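You operate a simulated robot arm through the tools that you are given. There is no shell and no other tool. Be economical: measure what you need, move in short steps, check, and stop when the job is done.

You are at the controls of a simulated two-armed robot. One attempt, no reset.

JOB
Put the split square gasket in the parts tray and the two whole ones in the cupboard.
Fine: upper shelf; shut the yellow door again. Where these are worked on the way, their far stop is far enough and under half their travel is too little: yellow door.
Where things are to end (x, y in the base frame): square gasket within 0.06 m of [0.21, -0.45]; square gasket within 0.06 m of [0.33, -0.42]; square gasket within 0.06 m of [0.75, -0.32].

It is judged by the outcome, as a careful person would: the job done as asked, and still so three seconds after it is handed in. It fails if anything else is knocked over, pushed out of place, dropped, spilled or broken.

ROBOT AND FRAMES
Two 7-joint arms with two-finger grippers on one trunk, on a base that drives. Base frame: it is fixed to the floor where the robot stands at the start and does not move with it; the origin is under the middle of the robot, x ahead of it, y to its left, z up; the surface under the hand at the start is at about z = 0.9. Readings come in m, rad, newtons and seconds.
The left shoulder is at the start at [0.063, 0.158, 1.029], the right one opposite. With the tool pointing down near the work surface each hand reaches from about 0.24 to 0.74 m from the robot's upright axis, wherever it stands, measured 20 degrees to its own side. Places, roughly: large gasket [-2, 4.25, 1]; oblong gasket [-2, 4, 0.75]; parts tray [0.7, -0.3, 0.9]; square gasket [-2, 3.75, 0.75]; upper shelf of the grey cupboard [0.6, -0.5, 0.5]; yellow door [0.3, -0.3, 0.5]. Payload 2.45 kg a hand.
Tool frame (each hand has its own): the origin (TCP) lies between the finger pads and is the grasp point; the fingertips stand 0.026 m ahead of it; z points along the fingers, y is the line along which they close. The gripper opens to 0.096 m. The gripper's body begins 0.069 m behind the TCP.
Orientation is told as [roll, pitch, yaw] about the base's x, y, z axes, in that order, counted from this pose: with the fingers straight down and closing along the base's y, the tool's x points along the base's -x, its y along +y and its z along -z.

CONTROLS
- The arms move only by the tool move_arm. It takes "left_targets", "right_targets" or both (then of equal length, played together; a hand with none holds still); each is one flat list of numbers, 7 for each row, row after row: the gripper command, from -1 (shut) to 1 (fully open), values between in proportion, then the shift along the tool's x, y, z in cm, then the turn, a rotation vector about the tool's x, y, z in rad. In form: [claw, tx, ty, tz, rx, ry, rz, claw, tx, ty, tz, rx, ry, rz, ...]. A call has 1 to 20 rows; each row is the pose to reach, as a shift and turn from the pose commanded when the call began, along the tool's axes at that moment. A row lasts 0.2 s, in which the tool goes at most 0.05 m and 0.15 rad; a call with a longer step from one row to the next is refused whole, and so is a gripper value outside its range. A pose out of reach is approached as far as the arm can. The call stops where the force on the tool passes 90 N (or 10 N more than at its start, if that is more) or the arm is blocked; 0.2 s more then pass. The fingers move at their own pace and stop on an object; they squeeze with about 20 N. The grip force told is the motor's: it shows also when the fingers shut on nothing. Time passes only in rows, and 0.2 s behind the last, so rows that repeat a pose let the fingers close. The reply holds the time, the measured pose of the TCP, the force on the tool along the base axes, the opening and the grip force, in the units named above and with some noise, with the torque about the TCP (base axes, N m) and any sound that the robot's microphone picked up.
- Cameras (640 x 400 px; columns grow to the right, rows downward): "scene" is now at [0.1458, -0.0414, 1.4791]; the picture's right is [-0.69, -0.72, 0.00], its down [-0.67, 0.65, -0.36] and it looks along [0.26, -0.25, -0.93] (base axes); focal length 214 px, centre (320, 200). "left" rides on the left gripper at [0.082, -0.003, -0.098] in its tool frame; the picture's right is [0.04, 1.00, 0.00], its down [-0.73, 0.03, -0.68] and it looks along [-0.68, 0.03, 0.73] (tool axes); focal length 256 px, centre (320, 200). "right" rides on the right gripper at [0.082, 0.003, -0.098] in its tool frame; the picture's right is [-0.04, 1.00, 0.00], its down [-0.73, -0.03, -0.68] and it looks along [-0.68, -0.03, 0.73] (tool axes); focal length 256 px, centre (320, 200). There is no depth. A picture from a camera that has moved, and an enlarged one, comes with that camera's place and axes in the base frame and with its lens.
- capture(camera): a new picture of that camera. No time passes.
- lift_body(by): slides the trunk up (or, below 0, down) by that many m; the arms and the scene camera ride with it, the base frame stays. It gives what a move gives, with no picture.
- steer(legs): drives the robot by 1 to 6 legs, each [ahead, left, turn to the left] in m, m and rad, along the robot's own axes; the way and the turn of a leg run together, so that a leg with both is an arc; at most 1.5 m and 3.142 rad a leg. The arms and the cameras ride along, it lands a little off, and it stops where it bumps. It gives what a move gives.
- turn_head(pan, tilt): turns the head with the scene camera to pan (to the left, within 2.094 rad either way) and tilt (down, from -0.506 to 1.204), counted from straight ahead of the robot. It gives what a move gives.
- close_up(camera, box): a new picture of the part [left, top, right, bottom] of that camera's present view, enlarged. No time passes.
- hand_in(): hands the job in; it is judged then, once.

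Go step by step. Nothing tells you exact positions but the pictures and the camera data: compare them with the known pose of the tool, close in by small moves and look again before you grip or let go. The budget is 120 turns and 100 pictures, counting those below and the enlarged ones. Unless the task says otherwise, let go and move clear before handing in, and close with one line.

The tools are called after "Call:" by a JSON object that holds its "name" and its "arguments". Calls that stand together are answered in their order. move_arm: Moves the arms, as the interface text tells. Its arguments: {"type":"object","properties":{"left_targets":{"type":"array","items":{"type":"number"}},"right_targets":{"type":"array","items":{"type":"number"}}},"required":[]} The other tools are called the same way: lift_body (by) slides the trunk up or down; steer (legs) drives the base; turn_head (pan, tilt) turns the head that bears the scene camera; capture (camera) takes a picture; close_up (camera, box) takes an enlarged picture of a part of a camera's view; hand_in () hands the job in.

At the start:

```text
time: 0.0
left_position: [0.4467, -0.078, 1.1948]
left_tool_rot: [0.001, -0.001, 0.0]
left_ft_force: [-0.7, 0.8, 0.2]
left_ft_torque: [0.0, 0.0, 0.0]
left_grip_width: 0.0963
left_finger_force: 0.1
right_position: [0.2831, -0.4397, 1.1444]
right_tool_rot: [0.002, 0.003, 0.0]
right_ft_force: [0.8, -0.7, 0.5]
right_ft_torque: [0.0, -0.01, -0.01]
right_grip_width: 0.0959
right_finger_force: 0.1
trunk travel left (down, up): [-0.2, 0.367]
robot x, y, heading: [-0.0026, 0.0001, 0.001]
head pan, tilt: [-0.766, 1.201]
```

scene: 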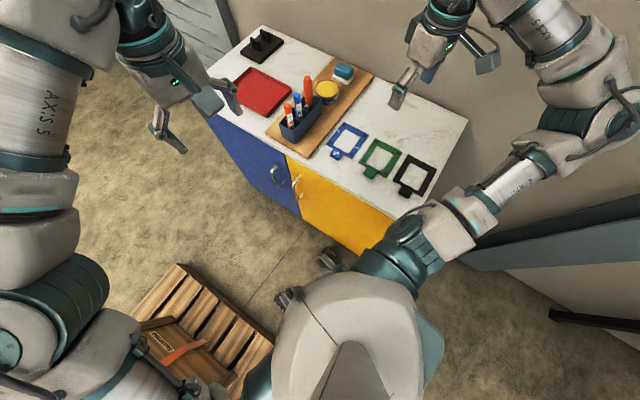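
right: 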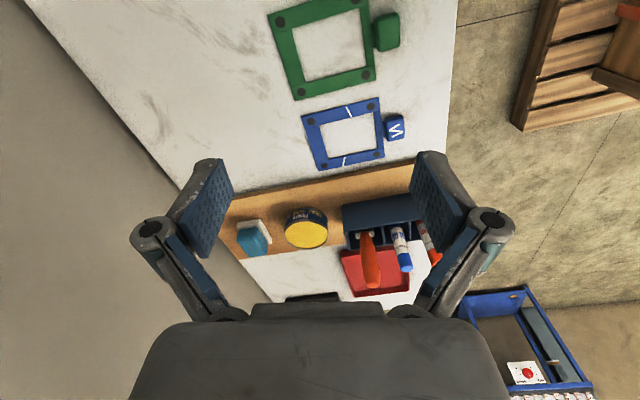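
left: 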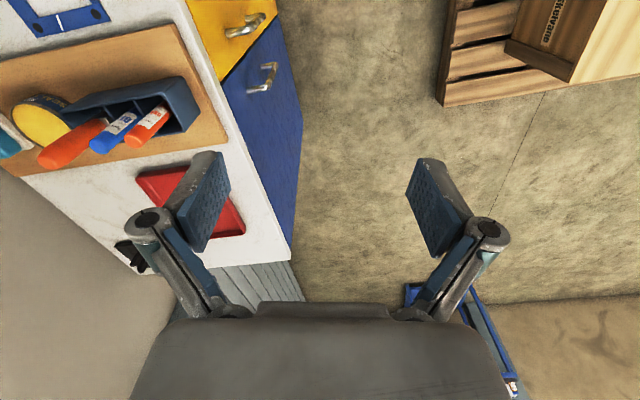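

I see a bench with a red tray and three gaskets (blue, green, black) to my right, over blue and yellow doors that face +y. I'll look closer at the gaskets and the door handles first.

Call:
{"name": "close_up", "arguments": {"camera": "scene", "box": [310, 100, 470, 200]}}

Call:
{"name": "close_up", "arguments": {"camera": "scene", "box": [200, 20, 440, 270]}}

Call:
{"name": "close_up", "arguments": {"camera": "right", "box": [240, 0, 440, 180]}}

```text
4.00 times, centred on (390, 150) of scene
camera zoom: at [0.1458, -0.0414, 1.4791], right [-0.69, -0.72, 0.0], down [-0.67, 0.65, -0.36], along [0.26, -0.25, -0.93], focal length 858 px, centre (40, 400)
```

zoom: 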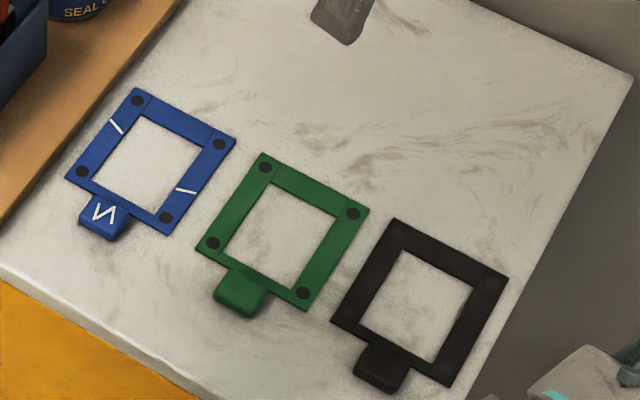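

```text
1.60 times, centred on (320, 145) of scene
camera zoom: at [0.1458, -0.0414, 1.4791], right [-0.69, -0.72, 0.0], down [-0.67, 0.65, -0.36], along [0.26, -0.25, -0.93], focal length 343 px, centre (320, 288)
```

zoom: 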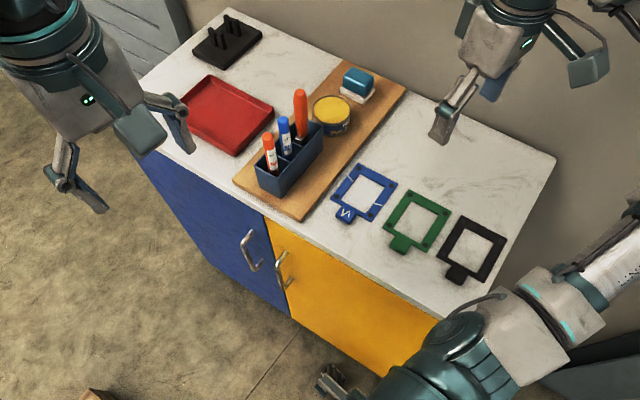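

```text
2.22 times, centred on (340, 90) of right
camera zoom: at [0.2017, -0.4368, 1.2427], right [0.04, 1.0, 0.0], down [0.73, -0.03, 0.68], along [0.68, -0.03, -0.73], focal length 569 px, centre (276, 444)
```

zoom: 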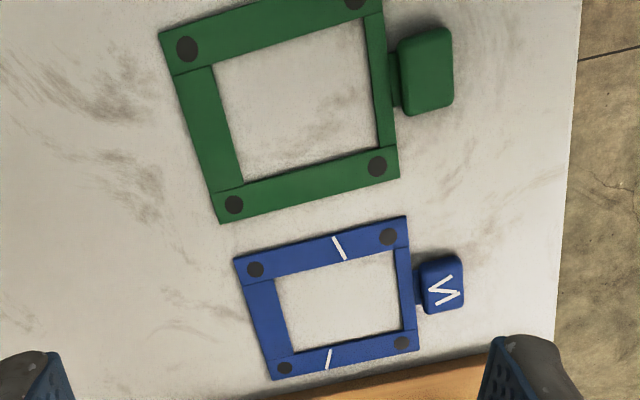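

The blue gasket carries white break lines; the green one looks clean, and black I still need to check. I'll look around for floor obstacles and for the reference gaskets before driving.

Call:
{"name": "turn_head", "arguments": {"pan": 0.8, "tilt": 0.8}}

Call:
{"name": "capture", "arguments": {"camera": "scene"}}

Call:
{"name": "turn_head", "arguments": {"pan": 2.03, "tilt": 0.3}}

Call:
{"name": "capture", "arguments": {"camera": "scene"}}

Call:
{"name": "turn_head", "arguments": {"pan": -0.2, "tilt": 0.9}}

Call:
{"name": "capture", "arguments": {"camera": "scene"}}

```text
time: 1.6
left_position: [0.4443, -0.0749, 1.1965]
left_tool_rot: [-0.002, -0.003, 0.001]
left_ft_force: [0.0, -0.1, 0.3]
left_ft_torque: [-0.01, -0.02, 0.01]
left_grip_width: 0.0959
left_finger_force: 0.0
right_position: [0.2799, -0.4359, 1.1465]
right_tool_rot: [-0.002, -0.002, -0.002]
right_ft_force: [-1.0, -0.2, 0.7]
right_ft_torque: [0.0, 0.0, -0.05]
right_grip_width: 0.096
right_finger_force: 0.2
trunk travel left (down, up): [-0.2, 0.367]
robot x, y, heading: [-0.0023, -0.0006, 0.005]
head pan, tilt: [0.799, 0.799]
```

```text
93 pictures are left
camera scene: at [0.1619, 0.0553, 1.5071], right [0.72, -0.7, 0.0], down [-0.5, -0.51, -0.7], along [0.48, 0.5, -0.72], focal length 214 px, centre (320, 200)
```

scene: 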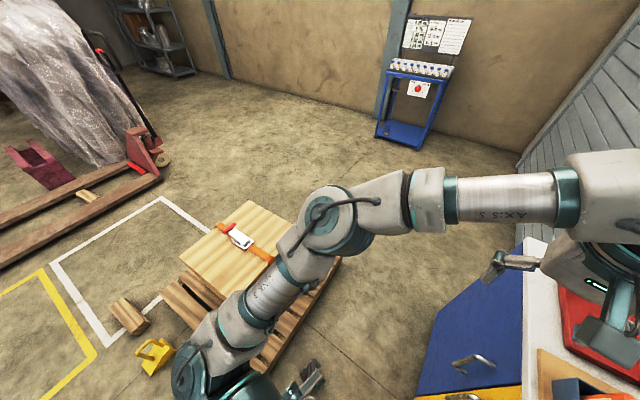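

```text
time: 3.1
left_position: [0.4451, -0.074, 1.1961]
left_tool_rot: [-0.002, -0.003, -0.001]
left_ft_force: [0.4, 0.0, -0.5]
left_ft_torque: [0.01, 0.0, 0.02]
left_grip_width: 0.096
left_finger_force: 0.0
right_position: [0.2802, -0.4372, 1.1455]
right_tool_rot: [-0.002, -0.003, 0.0]
right_ft_force: [0.2, -0.1, 0.2]
right_ft_torque: [-0.01, 0.01, 0.03]
right_grip_width: 0.0958
right_finger_force: 0.1
trunk travel left (down, up): [-0.2, 0.367]
robot x, y, heading: [0.0008, -0.0017, 0.004]
head pan, tilt: [2.03, 0.3]
```

```text
92 pictures are left
camera scene: at [0.0644, 0.0811, 1.5519], right [0.9, 0.44, 0.0], down [0.13, -0.26, -0.96], along [-0.42, 0.86, -0.29], focal length 214 px, centre (320, 200)
```

scene: 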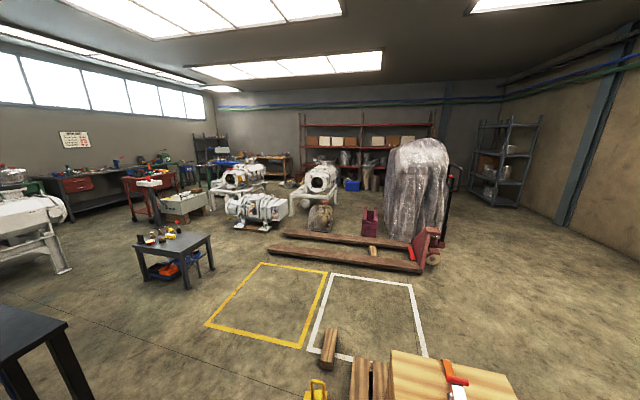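

```text
time: 5.2
left_position: [0.4439, -0.0752, 1.1958]
left_tool_rot: [-0.002, -0.004, -0.001]
left_ft_force: [1.0, -0.8, 0.2]
left_ft_torque: [-0.01, 0.0, 0.0]
left_grip_width: 0.0961
left_finger_force: 0.0
right_position: [0.2807, -0.4365, 1.1468]
right_tool_rot: [-0.002, 0.0, 0.001]
right_ft_force: [-0.2, -0.5, 0.4]
right_ft_torque: [-0.04, 0.04, -0.03]
right_grip_width: 0.096
right_finger_force: 0.1
trunk travel left (down, up): [-0.2, 0.367]
robot x, y, heading: [0.0004, 0.0005, 0.003]
head pan, tilt: [-0.201, 0.901]
```

```text
91 pictures are left
camera scene: at [0.1796, -0.0175, 1.4989], right [-0.2, -0.98, 0.0], down [-0.77, 0.16, -0.62], along [0.61, -0.12, -0.79], focal length 214 px, centre (320, 200)
```

scene: 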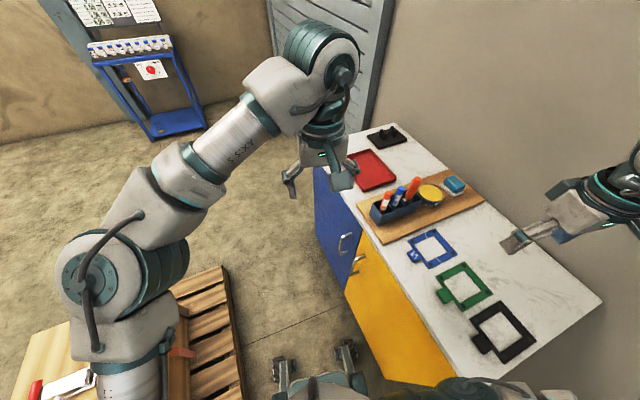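

The floor is a corridor about 0.67 m wide between the cabinet front and the pallet, tilted about 0.19 rad. I'll raise the trunk, drive along it past the ends, turn to face the cabinet and slide back in sideways.

Call:
{"name": "lift_body", "arguments": {"by": 0.2}}

Call:
{"name": "steer", "arguments": {"legs": [[0, 0.04, 0.19], [0.6, 0, 0]]}}

Call:
{"name": "turn_head", "arguments": {"pan": 1.2, "tilt": 1.2}}

Call:
{"name": "capture", "arguments": {"camera": "scene"}}

Call:
{"name": "turn_head", "arguments": {"pan": -1.3, "tilt": 1.2}}

Call:
{"name": "capture", "arguments": {"camera": "scene"}}

```text
time: 7.3
left_position: [0.4432, -0.0741, 1.3966]
left_tool_rot: [-0.002, -0.002, 0.0]
left_ft_force: [-0.2, -1.2, 0.9]
left_ft_torque: [0.01, 0.03, 0.0]
left_grip_width: 0.0959
left_finger_force: 0.1
right_position: [0.2807, -0.4368, 1.3468]
right_tool_rot: [-0.003, -0.002, 0.0]
right_ft_force: [0.3, -0.1, -0.3]
right_ft_torque: [0.0, -0.02, 0.01]
right_grip_width: 0.096
right_finger_force: 0.0
trunk travel left (down, up): [-0.4, 0.167]
robot x, y, heading: [-0.0047, 0.0023, 0.003]
head pan, tilt: [-0.201, 0.901]
```

```text
time: 11.4
left_position: [1.046, 0.1165, 1.3945]
left_tool_rot: [0.029, -0.004, 0.187]
left_ft_force: [-1.2, -3.7, -1.8]
left_ft_torque: [0.35, -0.13, -0.02]
left_grip_width: 0.0959
left_finger_force: 0.1
right_position: [0.9544, -0.266, 1.3343]
right_tool_rot: [0.03, -0.004, 0.188]
right_ft_force: [-1.1, 0.6, 0.3]
right_ft_torque: [0.0, -0.01, -0.02]
right_grip_width: 0.0959
right_finger_force: 0.1
trunk travel left (down, up): [-0.4, 0.167]
robot x, y, heading: [0.5858, 0.1467, 0.193]
head pan, tilt: [-0.201, 0.901]
```

```text
time: 13.0
left_position: [1.032, 0.1802, 1.3979]
left_tool_rot: [-0.02, -0.005, 0.189]
left_ft_force: [0.3, 0.9, 0.0]
left_ft_torque: [0.0, -0.02, -0.02]
left_grip_width: 0.096
left_finger_force: 0.0
right_position: [0.9426, -0.2053, 1.3545]
right_tool_rot: [-0.017, -0.002, 0.188]
right_ft_force: [-0.2, 0.0, -0.3]
right_ft_torque: [-0.02, -0.02, -0.02]
right_grip_width: 0.0959
right_finger_force: 0.2
trunk travel left (down, up): [-0.4, 0.167]
robot x, y, heading: [0.5926, 0.1426, 0.187]
head pan, tilt: [1.201, 1.201]
```

```text
90 pictures are left
camera scene: at [0.5906, 0.2394, 1.6821], right [0.98, -0.18, 0.01], down [-0.17, -0.93, -0.34], along [0.07, 0.34, -0.94], focal length 214 px, centre (320, 200)
```

scene: 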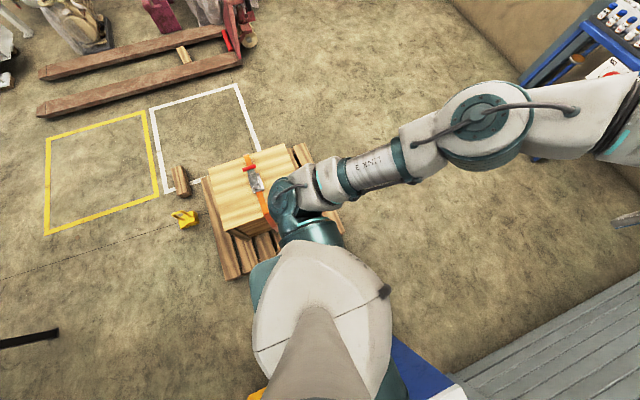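

```text
time: 15.2
left_position: [1.0471, 0.1153, 1.3933]
left_tool_rot: [0.025, -0.002, 0.193]
left_ft_force: [-1.3, -2.2, -1.3]
left_ft_torque: [0.16, -0.14, 0.02]
left_grip_width: 0.0958
left_finger_force: 0.1
right_position: [0.9557, -0.2642, 1.3338]
right_tool_rot: [0.028, 0.003, 0.196]
right_ft_force: [1.4, 1.3, -1.3]
right_ft_torque: [-0.08, 0.04, -0.03]
right_grip_width: 0.0961
right_finger_force: 0.0
trunk travel left (down, up): [-0.4, 0.167]
robot x, y, heading: [0.59, 0.1336, 0.198]
head pan, tilt: [-1.3, 1.201]
```

```text
89 pictures are left
camera scene: at [0.6309, 0.0066, 1.6777], right [-0.89, -0.45, -0.01], down [-0.42, 0.85, -0.32], along [0.15, -0.28, -0.95], focal length 214 px, centre (320, 200)
```

scene: 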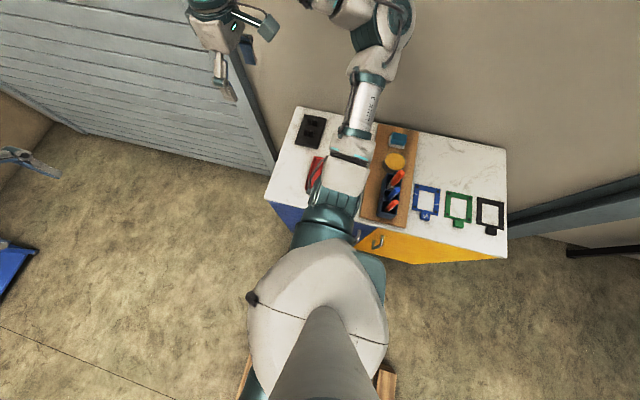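

The robot rocks slightly here, so it may be standing on something, but nothing is touched by the hands. I'll drive on past the ends and check that it levels.

Call:
{"name": "steer", "arguments": {"legs": [[0.4, 0, 0]]}}

Call:
{"name": "turn_head", "arguments": {"pan": -2.0, "tilt": 1.1}}

Call:
{"name": "capture", "arguments": {"camera": "scene"}}

```text
time: 16.0
left_position: [1.0308, 0.1278, 1.4022]
left_tool_rot: [0.017, -0.018, 0.181]
left_ft_force: [-2.0, -3.6, -1.9]
left_ft_torque: [0.3, -0.22, -0.01]
left_grip_width: 0.0958
left_finger_force: 0.1
right_position: [0.9376, -0.2521, 1.3431]
right_tool_rot: [0.019, -0.009, 0.185]
right_ft_force: [0.0, -0.2, -0.5]
right_ft_torque: [-0.02, 0.09, -0.01]
right_grip_width: 0.0959
right_finger_force: 0.1
trunk travel left (down, up): [-0.4, 0.167]
robot x, y, heading: [0.5976, 0.1519, 0.189]
head pan, tilt: [-1.3, 1.201]
stopped in leg 1: the robot was blocked; the commanded pose is now the measured one
```

```text
time: 17.1
left_position: [1.0421, 0.1122, 1.4003]
left_tool_rot: [0.026, -0.012, 0.184]
left_ft_force: [-1.1, -4.0, -1.2]
left_ft_torque: [0.34, -0.11, -0.01]
left_grip_width: 0.096
left_finger_force: 0.0
right_position: [0.9483, -0.2654, 1.3376]
right_tool_rot: [0.026, -0.004, 0.186]
right_ft_force: [0.8, -0.5, -0.1]
right_ft_torque: [0.05, 0.08, 0.03]
right_grip_width: 0.0959
right_finger_force: 0.1
trunk travel left (down, up): [-0.4, 0.167]
robot x, y, heading: [0.5958, 0.1401, 0.185]
head pan, tilt: [-2.0, 1.1]
```

```text
88 pictures are left
camera scene: at [0.5932, 0.0026, 1.6847], right [-0.97, 0.24, 0.02], down [0.21, 0.89, -0.41], along [-0.12, -0.4, -0.91], focal length 214 px, centre (320, 200)
```

scene: 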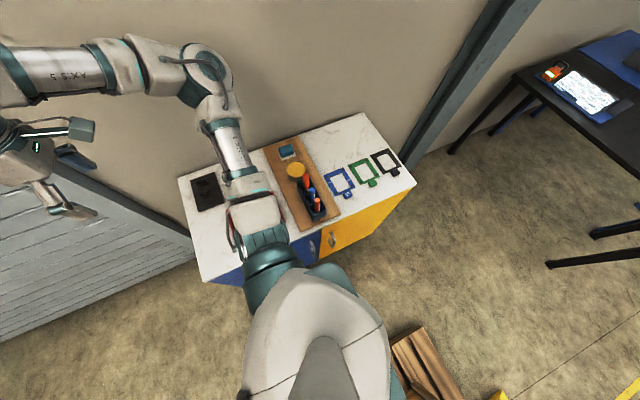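

The base is blocked; I need to see what touches it. I'll look down on several sides.

Call:
{"name": "turn_head", "arguments": {"pan": 2.0, "tilt": 1.2}}

Call:
{"name": "capture", "arguments": {"camera": "scene"}}

Call:
{"name": "turn_head", "arguments": {"pan": 0.1, "tilt": 1.2}}

Call:
{"name": "capture", "arguments": {"camera": "scene"}}

Call:
{"name": "capture", "arguments": {"camera": "right"}}

Call:
{"name": "capture", "arguments": {"camera": "left"}}

```text
time: 20.4
left_position: [1.0169, 0.2315, 1.4094]
left_tool_rot: [-0.05, -0.016, 0.185]
left_ft_force: [0.9, -0.2, 2.7]
left_ft_torque: [-0.07, 0.11, 0.03]
left_grip_width: 0.096
left_finger_force: 0.2
right_position: [0.9227, -0.1505, 1.3676]
right_tool_rot: [-0.057, -0.001, 0.192]
right_ft_force: [-0.8, -1.5, 2.1]
right_ft_torque: [0.11, -0.04, 0.06]
right_grip_width: 0.0959
right_finger_force: 0.0
trunk travel left (down, up): [-0.4, 0.167]
robot x, y, heading: [0.5951, 0.164, 0.188]
head pan, tilt: [2.0, 1.201]
```

```text
87 pictures are left
camera scene: at [0.5551, 0.2151, 1.6835], right [0.82, 0.58, 0.0], down [0.54, -0.76, -0.36], along [-0.21, 0.29, -0.93], focal length 214 px, centre (320, 200)
```

scene: 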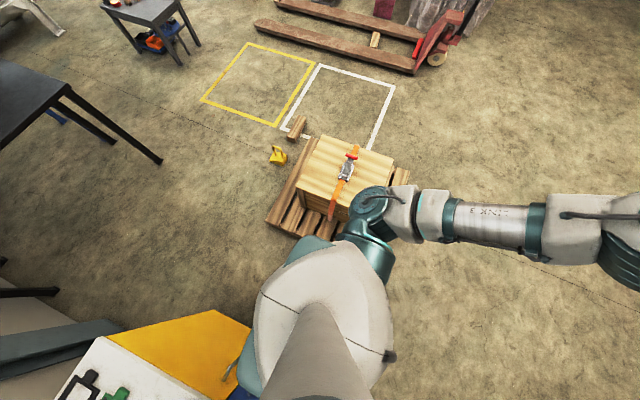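

```text
time: 22.2
left_position: [1.0344, 0.1897, 1.408]
left_tool_rot: [-0.033, -0.007, 0.204]
left_ft_force: [1.8, -1.1, 0.5]
left_ft_torque: [0.05, 0.1, 0.01]
left_grip_width: 0.0963
left_finger_force: 0.1
right_position: [0.9379, -0.1907, 1.3521]
right_tool_rot: [-0.025, 0.008, 0.195]
right_ft_force: [0.8, -0.5, -1.0]
right_ft_torque: [0.07, 0.08, 0.04]
right_grip_width: 0.0958
right_finger_force: 0.0
trunk travel left (down, up): [-0.4, 0.167]
robot x, y, heading: [0.5968, 0.1558, 0.19]
head pan, tilt: [0.099, 1.201]
```

```text
86 pictures are left
camera scene: at [0.6625, 0.1222, 1.6816], right [0.28, -0.96, -0.03], down [-0.9, -0.25, -0.36], along [0.34, 0.13, -0.93], focal length 214 px, centre (320, 200)
```

scene: 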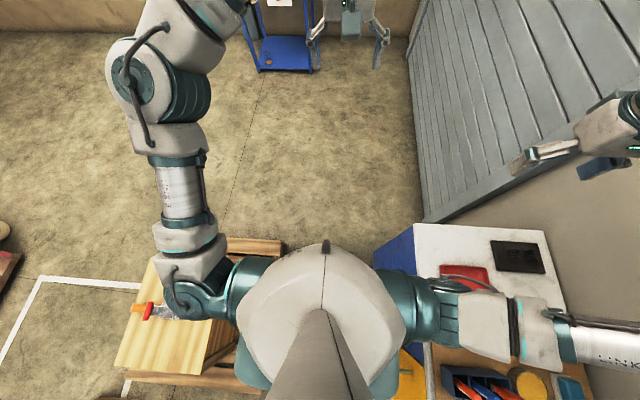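

```text
85 pictures are left
camera right: at [0.8568, -0.2021, 1.451], right [-0.15, 0.99, -0.02], down [0.73, 0.13, 0.67], along [0.67, 0.09, -0.74], focal length 256 px, centre (320, 200)
```

right: 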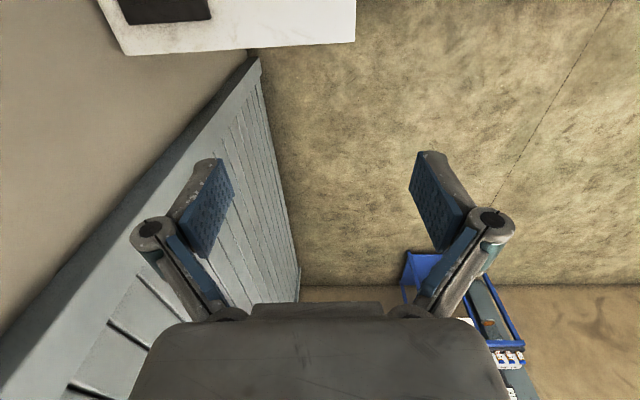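

```text
84 pictures are left
camera left: at [0.9537, 0.1726, 1.505], right [-0.24, 0.97, -0.03], down [0.7, 0.2, 0.68], along [0.67, 0.14, -0.73], focal length 256 px, centre (320, 200)
```

left: 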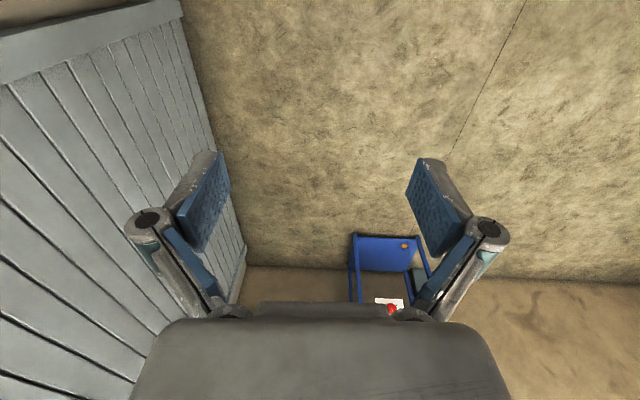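

The left side of the base is most likely rubbing the pallet edge, about 0.29 m off the axis. I'll strafe right a few centimetres to centre it and see if it levels.

Call:
{"name": "steer", "arguments": {"legs": [[0, -0.035, 0]]}}

Call:
{"name": "turn_head", "arguments": {"pan": 0.9, "tilt": 1.2}}

Call:
{"name": "capture", "arguments": {"camera": "scene"}}

```text
time: 23.4
left_position: [1.0613, 0.0662, 1.4117]
left_tool_rot: [-0.14, 0.019, 0.257]
left_ft_force: [1.1, -3.9, -0.2]
left_ft_torque: [0.38, 0.03, 0.0]
left_grip_width: 0.0959
left_finger_force: 0.1
right_position: [0.9394, -0.2124, 1.3244]
right_tool_rot: [0.021, 0.006, 0.186]
right_ft_force: [-0.5, -2.5, -1.5]
right_ft_torque: [0.24, 0.03, 0.02]
right_grip_width: 0.0959
right_finger_force: 0.0
trunk travel left (down, up): [-0.4, 0.167]
robot x, y, heading: [0.6128, 0.1117, 0.161]
head pan, tilt: [0.099, 1.201]
stopped in leg 1: the robot was blocked; the commanded pose is now the measured one
```

```text
time: 24.5
left_position: [1.0576, 0.101, 1.4167]
left_tool_rot: [-0.131, 0.006, 0.235]
left_ft_force: [0.1, -5.7, -2.7]
left_ft_torque: [0.55, -0.03, 0.01]
left_grip_width: 0.0961
left_finger_force: 0.1
right_position: [0.9342, -0.1987, 1.3407]
right_tool_rot: [-0.006, 0.004, 0.163]
right_ft_force: [-5.9, -5.1, -2.1]
right_ft_torque: [0.43, -0.46, 0.04]
right_grip_width: 0.0959
right_finger_force: 0.1
trunk travel left (down, up): [-0.4, 0.167]
robot x, y, heading: [0.6239, 0.1219, 0.154]
head pan, tilt: [0.901, 1.201]
```

```text
83 pictures are left
camera scene: at [0.6606, 0.1039, 1.683], right [0.87, -0.5, -0.03], down [-0.47, -0.79, -0.39], along [0.17, 0.35, -0.92], focal length 214 px, centre (320, 200)
```

scene: 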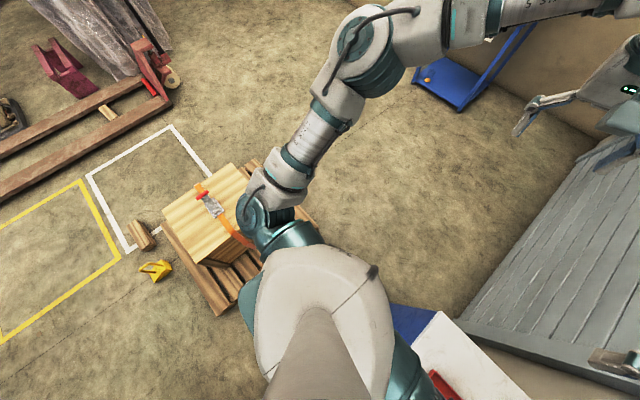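

The left hand is now twisted relative to the robot and both wrists show small forces, so I'll let it settle with a held pose and read it again.

Call:
{"name": "move_arm", "arguments": {"left_targets": [1, 0, 0, 0, 0, 0, 0, 1, 0, 0, 0, 0, 0, 0, 1, 0, 0, 0, 0, 0, 0, 1, 0, 0, 0, 0, 0, 0, 1, 0, 0, 0, 0, 0, 0], "right_targets": [1, 0, 0, 0, 0, 0, 0, 1, 0, 0, 0, 0, 0, 0, 1, 0, 0, 0, 0, 0, 0, 1, 0, 0, 0, 0, 0, 0, 1, 0, 0, 0, 0, 0, 0]}}

Call:
{"name": "turn_head", "arguments": {"pan": -0.6, "tilt": 1.0}}

Call:
{"name": "capture", "arguments": {"camera": "scene"}}

```text
time: 24.8
left_position: [1.0035, 0.2751, 1.4253]
left_tool_rot: [-0.204, -0.011, 0.263]
left_ft_force: [1.6, 3.4, 3.2]
left_ft_torque: [-0.25, 0.15, -0.04]
left_grip_width: 0.0959
left_finger_force: 0.1
right_position: [0.8962, -0.0685, 1.3782]
right_tool_rot: [-0.131, -0.011, 0.189]
right_ft_force: [-1.2, -2.0, 1.6]
right_ft_torque: [0.06, -0.13, 0.06]
right_grip_width: 0.0959
right_finger_force: 0.0
trunk travel left (down, up): [-0.4, 0.167]
robot x, y, heading: [0.6045, 0.1408, 0.177]
head pan, tilt: [0.901, 1.201]
stopped in row 1 (left hand): the arm was blocked; the commanded pose is now the measured one
```

```text
time: 26.4
left_position: [1.0489, 0.1193, 1.4179]
left_tool_rot: [-0.101, -0.004, 0.249]
left_ft_force: [-1.4, -0.3, -1.3]
left_ft_torque: [0.08, -0.17, 0.02]
left_grip_width: 0.0962
left_finger_force: 0.0
right_position: [0.9389, -0.2098, 1.3411]
right_tool_rot: [-0.013, 0.008, 0.181]
right_ft_force: [0.3, 2.4, 1.0]
right_ft_torque: [-0.12, 0.02, 0.01]
right_grip_width: 0.0961
right_finger_force: 0.1
trunk travel left (down, up): [-0.4, 0.167]
robot x, y, heading: [0.6114, 0.119, 0.176]
head pan, tilt: [-0.6, 1.0]
```

```text
82 pictures are left
camera scene: at [0.7002, -0.0219, 1.6898], right [-0.42, -0.91, -0.05], down [-0.78, 0.39, -0.5], along [0.47, -0.17, -0.87], focal length 214 px, centre (320, 200)
```

scene: 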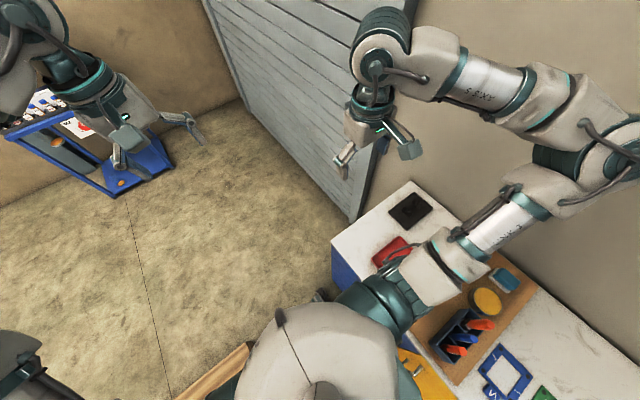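

The right elbow is pressing on the back wall, which rocks the robot. I'll bring the right hand forward and inward so its elbow comes off the wall, and the left hand outward to make room.

Call:
{"name": "move_arm", "arguments": {"left_targets": [1, 0, 2, 0, 0, 0, 0, 1, 0, 4, 0, 0, 0, 0, 1, 0, 6, 0, 0, 0, 0, 1, 0, 8, 0, 0, 0, 0, 1, 0, 10, 0, 0, 0, 0, 1, 0, 12, 0, 0, 0, 0, 1, 0, 14, 0, 0, 0, 0, 1, 0, 16, 0, 0, 0, 0], "right_targets": [1, -3, 1, 0, 0, 0, 0, 1, -6, 2, 0, 0, 0, 0, 1, -9, 3, 0, 0, 0, 0, 1, -12, 4, 0, 0, 0, 0, 1, -15, 5, 0, 0, 0, 0, 1, -18, 6, 0, 0, 0, 0, 1, -21, 7, 0, 0, 0, 0, 1, -24, 8, 0, 0, 0, 0]}}

Call:
{"name": "capture", "arguments": {"camera": "scene"}}

```text
time: 26.7
left_position: [0.9977, 0.335, 1.4153]
left_tool_rot: [-0.241, -0.004, 0.249]
left_ft_force: [1.0, 3.4, 1.6]
left_ft_torque: [-0.31, 0.16, -0.04]
left_grip_width: 0.0958
left_finger_force: 0.0
right_position: [0.9001, 0.0038, 1.381]
right_tool_rot: [-0.174, 0.005, 0.188]
right_ft_force: [-0.3, 0.0, 1.5]
right_ft_torque: [-0.01, -0.03, 0.03]
right_grip_width: 0.0958
right_finger_force: 0.0
trunk travel left (down, up): [-0.4, 0.167]
robot x, y, heading: [0.6141, 0.1449, 0.174]
head pan, tilt: [-0.6, 1.0]
stopped in row 1 (left hand): the arm was blocked; the commanded pose is now the measured one
```

```text
81 pictures are left
camera scene: at [0.6582, 0.1913, 1.6967], right [-0.41, -0.91, 0.04], down [-0.76, 0.32, -0.56], along [0.5, -0.26, -0.83], focal length 214 px, centre (320, 200)
```

scene: 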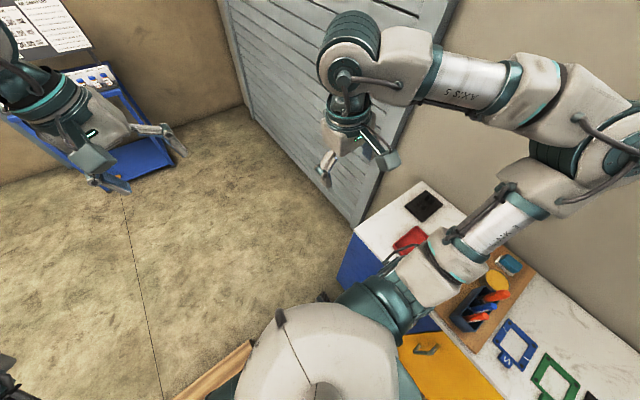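

The robot leans more as it pushes off the wall. I'll back along the path I came by, where it was free, before reshaping the arms.

Call:
{"name": "steer", "arguments": {"legs": [[-0.3, 0, 0]]}}

```text
time: 27.7
left_position: [0.9868, 0.265, 1.3984]
left_tool_rot: [-0.177, 0.004, 0.239]
left_ft_force: [2.2, 3.2, -2.2]
left_ft_torque: [-0.38, 0.29, -0.02]
left_grip_width: 0.096
left_finger_force: 0.0
right_position: [0.8998, -0.0377, 1.3543]
right_tool_rot: [-0.1, 0.045, 0.23]
right_ft_force: [3.3, 0.6, -3.4]
right_ft_torque: [0.0, 0.2, 0.0]
right_grip_width: 0.096
right_finger_force: 0.0
trunk travel left (down, up): [-0.4, 0.167]
robot x, y, heading: [0.5865, 0.1126, 0.201]
head pan, tilt: [-0.6, 1.0]
stopped in leg 1: the robot was blocked; the commanded pose is now the measured one
```

It moved back a little before stopping. I'll try again in the same direction.

Call:
{"name": "steer", "arguments": {"legs": [[-0.1, 0.0, 0]]}}

Call:
{"name": "steer", "arguments": {"legs": [[-0.1, 0.0, 0]]}}

```text
time: 28.8
left_position: [0.9534, 0.2318, 1.3932]
left_tool_rot: [-0.154, -0.001, 0.247]
left_ft_force: [1.3, 1.1, -4.1]
left_ft_torque: [-0.19, 0.22, -0.02]
left_grip_width: 0.0956
left_finger_force: 0.0
right_position: [0.8784, -0.0506, 1.3436]
right_tool_rot: [-0.052, 0.056, 0.275]
right_ft_force: [1.0, -0.4, -2.3]
right_ft_torque: [-0.08, 0.09, 0.04]
right_grip_width: 0.0957
right_finger_force: 0.1
trunk travel left (down, up): [-0.4, 0.167]
robot x, y, heading: [0.5652, 0.0948, 0.225]
head pan, tilt: [-0.6, 1.0]
stopped in leg 1: the robot was blocked; the commanded pose is now the measured one
```

```text
time: 29.9
left_position: [0.9047, 0.1906, 1.3906]
left_tool_rot: [-0.139, -0.012, 0.233]
left_ft_force: [2.0, 1.2, -6.2]
left_ft_torque: [-0.06, 0.2, -0.02]
left_grip_width: 0.096
left_finger_force: 0.0
right_position: [0.8271, -0.0721, 1.3335]
right_tool_rot: [-0.009, 0.066, 0.287]
right_ft_force: [-2.2, -1.2, -2.9]
right_ft_torque: [0.03, -0.1, 0.01]
right_grip_width: 0.0959
right_finger_force: 0.1
trunk travel left (down, up): [-0.4, 0.167]
robot x, y, heading: [0.5246, 0.0712, 0.223]
head pan, tilt: [-0.6, 1.0]
stopped in leg 1: the robot was blocked; the commanded pose is now the measured one
```

It is creeping back but also drifting toward the cabinet. I'll look at the right side to find the contact.

Call:
{"name": "turn_head", "arguments": {"pan": -1.5, "tilt": 0.7}}

Call:
{"name": "capture", "arguments": {"camera": "scene"}}

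Call:
{"name": "turn_head", "arguments": {"pan": 1.6, "tilt": 0.9}}

Call:
{"name": "capture", "arguments": {"camera": "scene"}}

```text
time: 31.1
left_position: [0.8821, 0.2791, 1.4031]
left_tool_rot: [-0.202, -0.02, 0.288]
left_ft_force: [3.9, 9.0, 2.6]
left_ft_torque: [-0.8, 0.37, -0.1]
left_grip_width: 0.0959
left_finger_force: 0.0
right_position: [0.811, -0.0157, 1.3481]
right_tool_rot: [-0.107, 0.058, 0.28]
right_ft_force: [3.5, -2.6, 0.0]
right_ft_torque: [0.13, 0.33, 0.0]
right_grip_width: 0.0956
right_finger_force: 0.1
trunk travel left (down, up): [-0.4, 0.167]
robot x, y, heading: [0.5184, 0.0892, 0.237]
head pan, tilt: [-1.499, 0.7]
```

```text
80 pictures are left
camera scene: at [0.5496, 0.0523, 1.7227], right [-0.95, -0.3, 0.02], down [-0.2, 0.6, -0.78], along [0.23, -0.74, -0.63], focal length 214 px, centre (320, 200)
```

scene: 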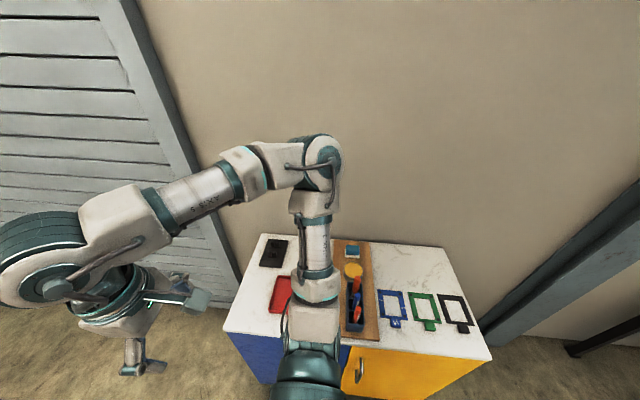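

```text
time: 33.8
left_position: [0.7914, 0.2816, 1.4239]
left_tool_rot: [-0.24, -0.066, 0.248]
left_ft_force: [-1.6, -4.9, 2.4]
left_ft_torque: [0.49, -0.11, 0.08]
left_grip_width: 0.0959
left_finger_force: 0.1
right_position: [0.7107, -0.0068, 1.3683]
right_tool_rot: [-0.18, 0.013, 0.245]
right_ft_force: [0.7, -0.7, 0.9]
right_ft_torque: [0.01, 0.03, 0.05]
right_grip_width: 0.0961
right_finger_force: 0.0
trunk travel left (down, up): [-0.4, 0.167]
robot x, y, heading: [0.4897, 0.0818, 0.176]
head pan, tilt: [1.6, 0.901]
```

```text
79 pictures are left
camera scene: at [0.3941, 0.3526, 1.6905], right [0.98, 0.21, 0.02], down [0.19, -0.83, -0.52], along [-0.09, 0.51, -0.85], focal length 214 px, centre (320, 200)
```

scene: 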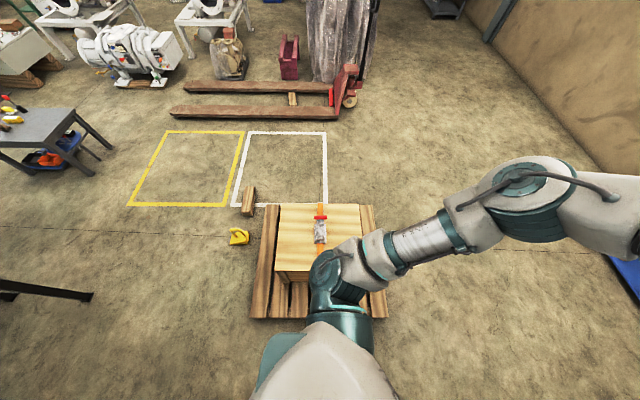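

The robot leans while the right elbow rubs the wall. I'll move only the right hand forward and inward to draw the elbow off the wall.

Call:
{"name": "move_arm", "arguments": {"right_targets": [1, -2, 1, 0, 0, 0, 0, 1, -4, 2, 0, 0, 0, 0, 1, -6, 3, 0, 0, 0, 0, 1, -8, 4, 0, 0, 0, 0, 1, -10, 5, 0, 0, 0, 0, 1, -12, 6, 0, 0, 0, 0]}}

```text
time: 34.1
left_position: [0.8346, 0.005, 1.3975]
left_tool_rot: [-0.087, -0.052, 0.227]
left_ft_force: [-1.0, -8.4, -3.2]
left_ft_torque: [0.73, -0.07, 0.05]
left_grip_width: 0.0953
left_finger_force: 0.0
right_position: [0.702, -0.3065, 1.2865]
right_tool_rot: [-0.095, 0.113, 0.147]
right_ft_force: [-1.3, -4.9, -3.1]
right_ft_torque: [0.44, -0.04, -0.1]
right_grip_width: 0.0952
right_finger_force: 0.0
trunk travel left (down, up): [-0.4, 0.167]
robot x, y, heading: [0.4147, 0.0544, 0.072]
head pan, tilt: [1.6, 0.901]
stopped in row 1 (left hand): the arm was blocked; the commanded pose is now the measured one
```

The robot is swinging; I'll let time pass with small head turns and see whether it settles now that heading has changed.

Call:
{"name": "turn_head", "arguments": {"pan": -1.2, "tilt": 0.9}}

Call:
{"name": "capture", "arguments": {"camera": "scene"}}

```text
time: 36.6
left_position: [0.7553, 0.1558, 1.4428]
left_tool_rot: [-0.229, -0.099, 0.229]
left_ft_force: [-2.1, 5.5, 0.4]
left_ft_torque: [-0.47, -0.17, -0.05]
left_grip_width: 0.0961
left_finger_force: 0.1
right_position: [0.5916, -0.169, 1.3635]
right_tool_rot: [-0.273, 0.076, 0.115]
right_ft_force: [-2.8, 2.6, 3.7]
right_ft_torque: [-0.26, -0.26, 0.09]
right_grip_width: 0.0959
right_finger_force: 0.1
trunk travel left (down, up): [-0.4, 0.167]
robot x, y, heading: [0.3976, 0.0572, 0.017]
head pan, tilt: [-1.201, 0.901]
```

```text
78 pictures are left
camera scene: at [0.3516, 0.1806, 1.7175], right [-0.93, -0.38, 0.01], down [-0.27, 0.65, -0.71], along [0.27, -0.66, -0.7], focal length 214 px, centre (320, 200)
```

scene: 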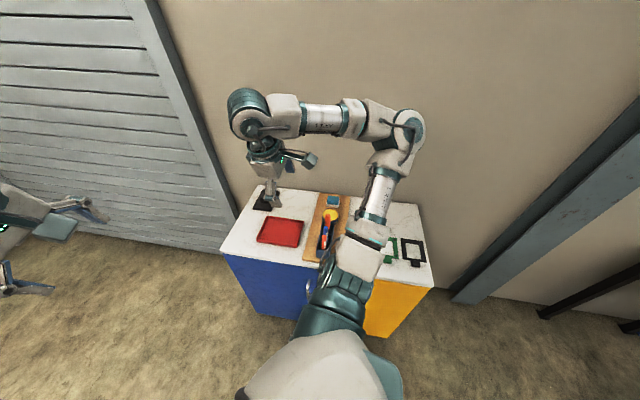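

The robot now stands at (0.40, 0.06), still leaning left. I'll strafe left and back to get free of the cabinet and wall.

Call:
{"name": "steer", "arguments": {"legs": [[-0.15, 0.02, 0]]}}

Call:
{"name": "turn_head", "arguments": {"pan": -1.1, "tilt": 1.0}}

```text
time: 37.3
left_position: [0.7756, -0.1356, 1.4022]
left_tool_rot: [-0.145, -0.033, 0.075]
left_ft_force: [0.5, -2.8, -0.2]
left_ft_torque: [0.28, -0.05, 0.0]
left_grip_width: 0.096
left_finger_force: 0.0
right_position: [0.5806, -0.342, 1.2572]
right_tool_rot: [-0.001, 0.171, -0.007]
right_ft_force: [-1.8, -2.8, 1.3]
right_ft_torque: [0.27, -0.07, -0.03]
right_grip_width: 0.0961
right_finger_force: 0.1
trunk travel left (down, up): [-0.4, 0.167]
robot x, y, heading: [0.3825, 0.0493, -0.094]
head pan, tilt: [-1.201, 0.901]
stopped in leg 1: the robot was blocked; the commanded pose is now the measured one
```

```text
time: 38.0
left_position: [0.7549, 0.0671, 1.4165]
left_tool_rot: [-0.227, -0.065, 0.163]
left_ft_force: [-0.1, 4.7, 0.5]
left_ft_torque: [-0.47, 0.04, -0.09]
left_grip_width: 0.0959
left_finger_force: 0.0
right_position: [0.5426, -0.2217, 1.3177]
right_tool_rot: [-0.256, 0.153, 0.015]
right_ft_force: [-1.4, 3.6, 2.0]
right_ft_torque: [-0.29, -0.18, 0.1]
right_grip_width: 0.0959
right_finger_force: 0.1
trunk travel left (down, up): [-0.4, 0.167]
robot x, y, heading: [0.3439, 0.0597, -0.085]
head pan, tilt: [-1.1, 1.0]
```

It keeps rocking but is creeping back toward the free start area. I'll continue backing in short legs toward the stable start pose.

Call:
{"name": "steer", "arguments": {"legs": [[-0.12, 0.0, 0.03]]}}

Call:
{"name": "steer", "arguments": {"legs": [[-0.12, 0.0, 0.0]]}}

Call:
{"name": "turn_head", "arguments": {"pan": -1.0, "tilt": 1.1}}

Call:
{"name": "capture", "arguments": {"camera": "scene"}}

```text
time: 38.7
left_position: [0.7411, -0.0807, 1.4056]
left_tool_rot: [-0.222, -0.03, 0.127]
left_ft_force: [-0.6, -3.3, 0.0]
left_ft_torque: [0.34, -0.07, 0.05]
left_grip_width: 0.0961
left_finger_force: 0.1
right_position: [0.5414, -0.2789, 1.2489]
right_tool_rot: [-0.057, 0.195, -0.01]
right_ft_force: [0.4, -4.0, -0.7]
right_ft_torque: [0.32, -0.04, -0.06]
right_grip_width: 0.0959
right_finger_force: 0.1
trunk travel left (down, up): [-0.4, 0.167]
robot x, y, heading: [0.3525, 0.047, -0.102]
head pan, tilt: [-1.1, 1.0]
stopped in leg 1: the robot was blocked; the commanded pose is now the measured one
```

```text
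time: 39.4
left_position: [0.7455, -0.1016, 1.3932]
left_tool_rot: [-0.164, -0.05, 0.177]
left_ft_force: [-4.4, -4.3, -3.3]
left_ft_torque: [0.34, -0.42, 0.07]
left_grip_width: 0.0957
left_finger_force: 0.1
right_position: [0.5494, -0.309, 1.2381]
right_tool_rot: [-0.059, 0.173, 0.079]
right_ft_force: [0.5, 0.6, -1.7]
right_ft_torque: [-0.1, 0.1, 0.06]
right_grip_width: 0.0958
right_finger_force: 0.1
trunk travel left (down, up): [-0.4, 0.167]
robot x, y, heading: [0.3431, 0.0527, -0.073]
head pan, tilt: [-1.1, 1.0]
stopped in leg 1: the robot was blocked; the commanded pose is now the measured one
```

```text
time: 40.1
left_position: [0.7629, 0.1027, 1.4058]
left_tool_rot: [-0.297, -0.018, 0.202]
left_ft_force: [4.2, 2.5, 3.3]
left_ft_torque: [-0.13, 0.38, -0.14]
left_grip_width: 0.0958
left_finger_force: 0.1
right_position: [0.5594, -0.1352, 1.2777]
right_tool_rot: [-0.208, 0.191, 0.054]
right_ft_force: [0.7, -4.1, 2.6]
right_ft_torque: [0.45, -0.03, -0.07]
right_grip_width: 0.096
right_finger_force: 0.1
trunk travel left (down, up): [-0.4, 0.167]
robot x, y, heading: [0.3441, 0.0817, -0.069]
head pan, tilt: [-1.0, 1.1]
```

```text
77 pictures are left
camera scene: at [0.388, 0.1192, 1.6901], right [-0.88, -0.48, 0.04], down [-0.44, 0.75, -0.49], along [0.21, -0.45, -0.87], focal length 214 px, centre (320, 200)
```

scene: 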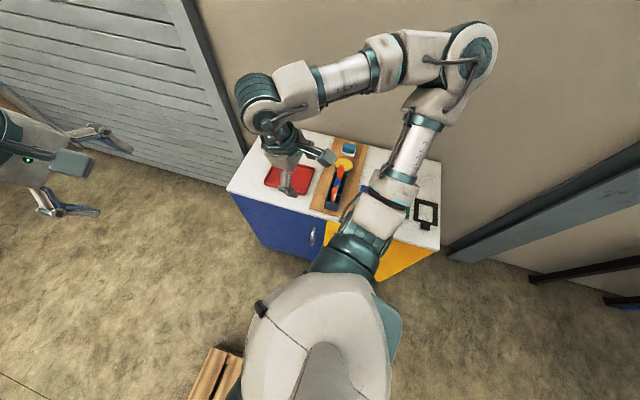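

The right hand has come too close to the body, which flings its elbow out against the wall. I'll extend the right hand forward in single steps to straighten the arm and free the elbow.

Call:
{"name": "move_arm", "arguments": {"right_targets": [1, -5, 0, 0, 0, 0, 0]}}

Call:
{"name": "move_arm", "arguments": {"right_targets": [1, -5, 0, 0, 0, 0, 0]}}

Call:
{"name": "move_arm", "arguments": {"right_targets": [1, -5, 0, 0, 0, 0, 0]}}

Call:
{"name": "move_arm", "arguments": {"right_targets": [1, -5, 0, 0, 0, 0, 0]}}

```text
time: 40.6
left_position: [0.728, -0.1677, 1.3915]
left_tool_rot: [-0.123, -0.074, 0.188]
left_ft_force: [-2.6, -1.8, -2.6]
left_ft_torque: [0.12, -0.29, 0.05]
left_grip_width: 0.0954
left_finger_force: 0.0
right_position: [0.5774, -0.3659, 1.2135]
right_tool_rot: [-0.021, 0.168, 0.087]
right_ft_force: [0.3, 1.9, -0.4]
right_ft_torque: [-0.1, 0.1, -0.01]
right_grip_width: 0.0958
right_finger_force: 0.0
trunk travel left (down, up): [-0.4, 0.167]
robot x, y, heading: [0.3416, 0.0521, -0.078]
head pan, tilt: [-1.0, 1.1]
stopped in row 1 (right hand): the arm was blocked; the commanded pose is now the measured one
```

```text
time: 41.0
left_position: [0.7489, -0.0063, 1.4043]
left_tool_rot: [-0.283, -0.014, 0.175]
left_ft_force: [2.9, 2.5, -3.9]
left_ft_torque: [-0.31, 0.16, -0.09]
left_grip_width: 0.0962
left_finger_force: 0.1
right_position: [0.6315, -0.1648, 1.2372]
right_tool_rot: [-0.083, 0.205, 0.037]
right_ft_force: [0.8, 0.1, -0.5]
right_ft_torque: [0.04, 0.16, 0.02]
right_grip_width: 0.096
right_finger_force: 0.0
trunk travel left (down, up): [-0.4, 0.167]
robot x, y, heading: [0.3556, 0.0615, -0.095]
head pan, tilt: [-1.0, 1.1]
stopped in row 1 (left hand): the arm was blocked; the commanded pose is now the measured one
```

```text
time: 41.6
left_position: [0.7057, -0.1587, 1.3964]
left_tool_rot: [-0.172, -0.071, 0.191]
left_ft_force: [-4.6, -4.5, -3.7]
left_ft_torque: [0.32, -0.48, 0.08]
left_grip_width: 0.096
left_finger_force: 0.1
right_position: [0.6448, -0.3185, 1.1985]
right_tool_rot: [-0.003, 0.174, 0.072]
right_ft_force: [0.0, -0.1, -0.3]
right_ft_torque: [0.04, 0.01, -0.05]
right_grip_width: 0.0959
right_finger_force: 0.2
trunk travel left (down, up): [-0.4, 0.167]
robot x, y, heading: [0.3412, 0.0604, -0.091]
head pan, tilt: [-1.0, 1.1]
stopped in row 1 (right hand): the arm was blocked; the commanded pose is now the measured one
```

```text
time: 42.2
left_position: [0.7314, 0.0142, 1.4122]
left_tool_rot: [-0.326, -0.004, 0.202]
left_ft_force: [2.6, 3.4, 0.8]
left_ft_torque: [-0.21, 0.22, -0.09]
left_grip_width: 0.0961
left_finger_force: 0.0
right_position: [0.7097, -0.1315, 1.2272]
right_tool_rot: [-0.052, 0.198, 0.004]
right_ft_force: [2.1, -0.5, 0.7]
right_ft_torque: [0.01, 0.15, 0.02]
right_grip_width: 0.096
right_finger_force: 0.0
trunk travel left (down, up): [-0.4, 0.167]
robot x, y, heading: [0.3484, 0.0684, -0.097]
head pan, tilt: [-1.0, 1.1]
stopped in row 1 (left hand): the arm was blocked; the commanded pose is now the measured one
```

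The right hand is extending. I'll continue, raising it a bit and spreading the hands apart.

Call:
{"name": "move_arm", "arguments": {"left_targets": [1, 0, 4, 0, 0, 0, 0], "right_targets": [1, -3, -2, -3, 0, 0, 0]}}

Call:
{"name": "move_arm", "arguments": {"left_targets": [1, 0, 4, 0, 0, 0, 0], "right_targets": [1, -3, -2, -3, 0, 0, 0]}}

Call:
{"name": "move_arm", "arguments": {"left_targets": [1, 0, 4, 0, 0, 0, 0], "right_targets": [1, -3, -2, -3, 0, 0, 0]}}

Call:
{"name": "capture", "arguments": {"camera": "scene"}}

```text
time: 42.8
left_position: [0.675, -0.1407, 1.3928]
left_tool_rot: [-0.201, -0.065, 0.2]
left_ft_force: [-2.7, -1.1, -1.5]
left_ft_torque: [0.15, -0.35, 0.03]
left_grip_width: 0.096
left_finger_force: 0.1
right_position: [0.7019, -0.3184, 1.2161]
right_tool_rot: [0.005, 0.177, 0.05]
right_ft_force: [-1.7, -2.9, -1.8]
right_ft_torque: [0.24, -0.07, -0.07]
right_grip_width: 0.0959
right_finger_force: 0.0
trunk travel left (down, up): [-0.4, 0.167]
robot x, y, heading: [0.3331, 0.0621, -0.102]
head pan, tilt: [-1.0, 1.1]
stopped in row 1 (left hand): the arm was blocked; the commanded pose is now the measured one
```

```text
time: 43.3
left_position: [0.6867, 0.1226, 1.3834]
left_tool_rot: [-0.343, -0.011, 0.183]
left_ft_force: [5.7, 5.9, 3.4]
left_ft_torque: [-0.45, 0.59, -0.23]
left_grip_width: 0.0959
left_finger_force: 0.0
right_position: [0.7535, -0.1445, 1.2827]
right_tool_rot: [-0.038, 0.19, -0.044]
right_ft_force: [2.0, -0.2, -0.3]
right_ft_torque: [0.01, 0.09, 0.04]
right_grip_width: 0.096
right_finger_force: 0.0
trunk travel left (down, up): [-0.4, 0.167]
robot x, y, heading: [0.331, 0.082, -0.109]
head pan, tilt: [-1.0, 1.1]
stopped in row 1 (left hand): the arm was blocked; the commanded pose is now the measured one
```

```text
time: 43.7
left_position: [0.6714, 0.0735, 1.3714]
left_tool_rot: [-0.286, -0.028, 0.196]
left_ft_force: [0.7, 0.1, -0.3]
left_ft_torque: [-0.09, 0.08, -0.04]
left_grip_width: 0.0959
left_finger_force: 0.1
right_position: [0.7833, -0.218, 1.2889]
right_tool_rot: [-0.066, 0.198, 0.011]
right_ft_force: [-0.1, -1.9, -1.8]
right_ft_torque: [0.04, 0.02, -0.05]
right_grip_width: 0.0962
right_finger_force: 0.0
trunk travel left (down, up): [-0.4, 0.167]
robot x, y, heading: [0.3313, 0.066, -0.102]
head pan, tilt: [-1.0, 1.1]
```

```text
76 pictures are left
camera scene: at [0.3727, 0.0765, 1.6885], right [-0.89, -0.45, 0.03], down [-0.41, 0.78, -0.48], along [0.2, -0.44, -0.88], focal length 214 px, centre (320, 200)
```

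scene: 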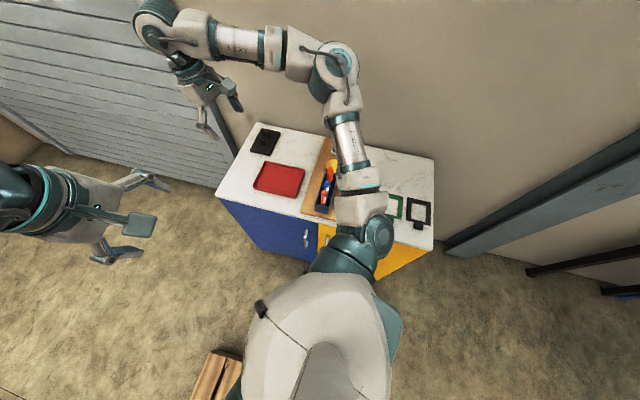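

The last move ran through. I'll continue extending a little, then hold to let it settle.

Call:
{"name": "move_arm", "arguments": {"left_targets": [1, 0, 2, 0, 0, 0, 0, 1, 0, 4, 0, 0, 0, 0, 1, 0, 4, 0, 0, 0, 0, 1, 0, 4, 0, 0, 0, 0], "right_targets": [1, -1, 1, 0, 0, 0, 0, 1, -2, 2, 0, 0, 0, 0, 1, -3, 3, 0, 0, 0, 0, 1, -4, 4, 0, 0, 0, 0]}}

Call:
{"name": "move_arm", "arguments": {"right_targets": [1, 0, 1, 0, 0, 0, 0, 1, 0, 2, 0, 0, 0, 0, 1, 0, 2, 0, 0, 0, 0, 1, 0, 2, 0, 0, 0, 0]}}

Call:
{"name": "capture", "arguments": {"camera": "scene"}}

```text
time: 44.5
left_position: [0.6586, 0.262, 1.349]
left_tool_rot: [-0.383, -0.012, 0.169]
left_ft_force: [1.2, 0.5, 0.4]
left_ft_torque: [0.01, 0.17, -0.03]
left_grip_width: 0.0963
left_finger_force: 0.0
right_position: [0.7883, -0.0995, 1.3126]
right_tool_rot: [-0.106, 0.178, -0.095]
right_ft_force: [0.8, 5.7, 0.5]
right_ft_torque: [-0.53, 0.06, 0.16]
right_grip_width: 0.0961
right_finger_force: 0.1
right hand out of reach, approached as far as the arm can: row 1, 2, 3
trunk travel left (down, up): [-0.4, 0.167]
robot x, y, heading: [0.3323, 0.0836, -0.106]
head pan, tilt: [-1.0, 1.1]
stopped in row 3 (left hand): the arm was blocked; the commanded pose is now the measured one
```

```text
time: 45.0
left_position: [0.6241, 0.0138, 1.3671]
left_tool_rot: [-0.217, -0.07, 0.153]
left_ft_force: [-2.7, -0.4, -0.3]
left_ft_torque: [0.06, -0.27, 0.02]
left_grip_width: 0.0958
left_finger_force: 0.1
right_position: [0.758, -0.3236, 1.2734]
right_tool_rot: [0.038, 0.174, -0.053]
right_ft_force: [-0.1, -2.4, -1.2]
right_ft_torque: [0.26, 0.02, -0.07]
right_grip_width: 0.0962
right_finger_force: 0.1
right hand out of reach, approached as far as the arm can: row 1, 2
trunk travel left (down, up): [-0.4, 0.167]
robot x, y, heading: [0.3314, 0.0527, -0.108]
head pan, tilt: [-1.0, 1.1]
stopped in row 2 (left hand): the arm was blocked; the commanded pose is now the measured one
```

```text
75 pictures are left
camera scene: at [0.3468, -0.0963, 1.6842], right [-0.89, -0.45, -0.03], down [-0.4, 0.82, -0.41], along [0.21, -0.35, -0.91], focal length 214 px, centre (320, 200)
```

scene: 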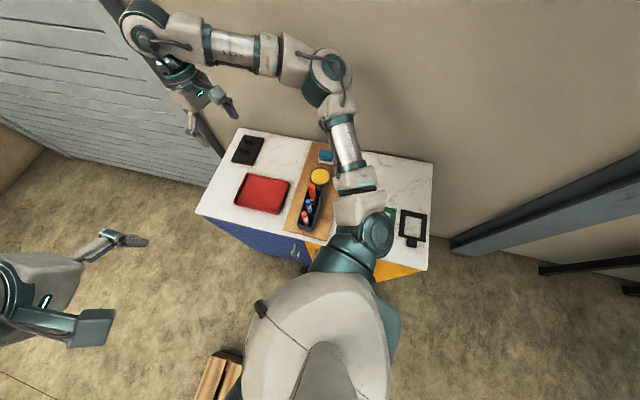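

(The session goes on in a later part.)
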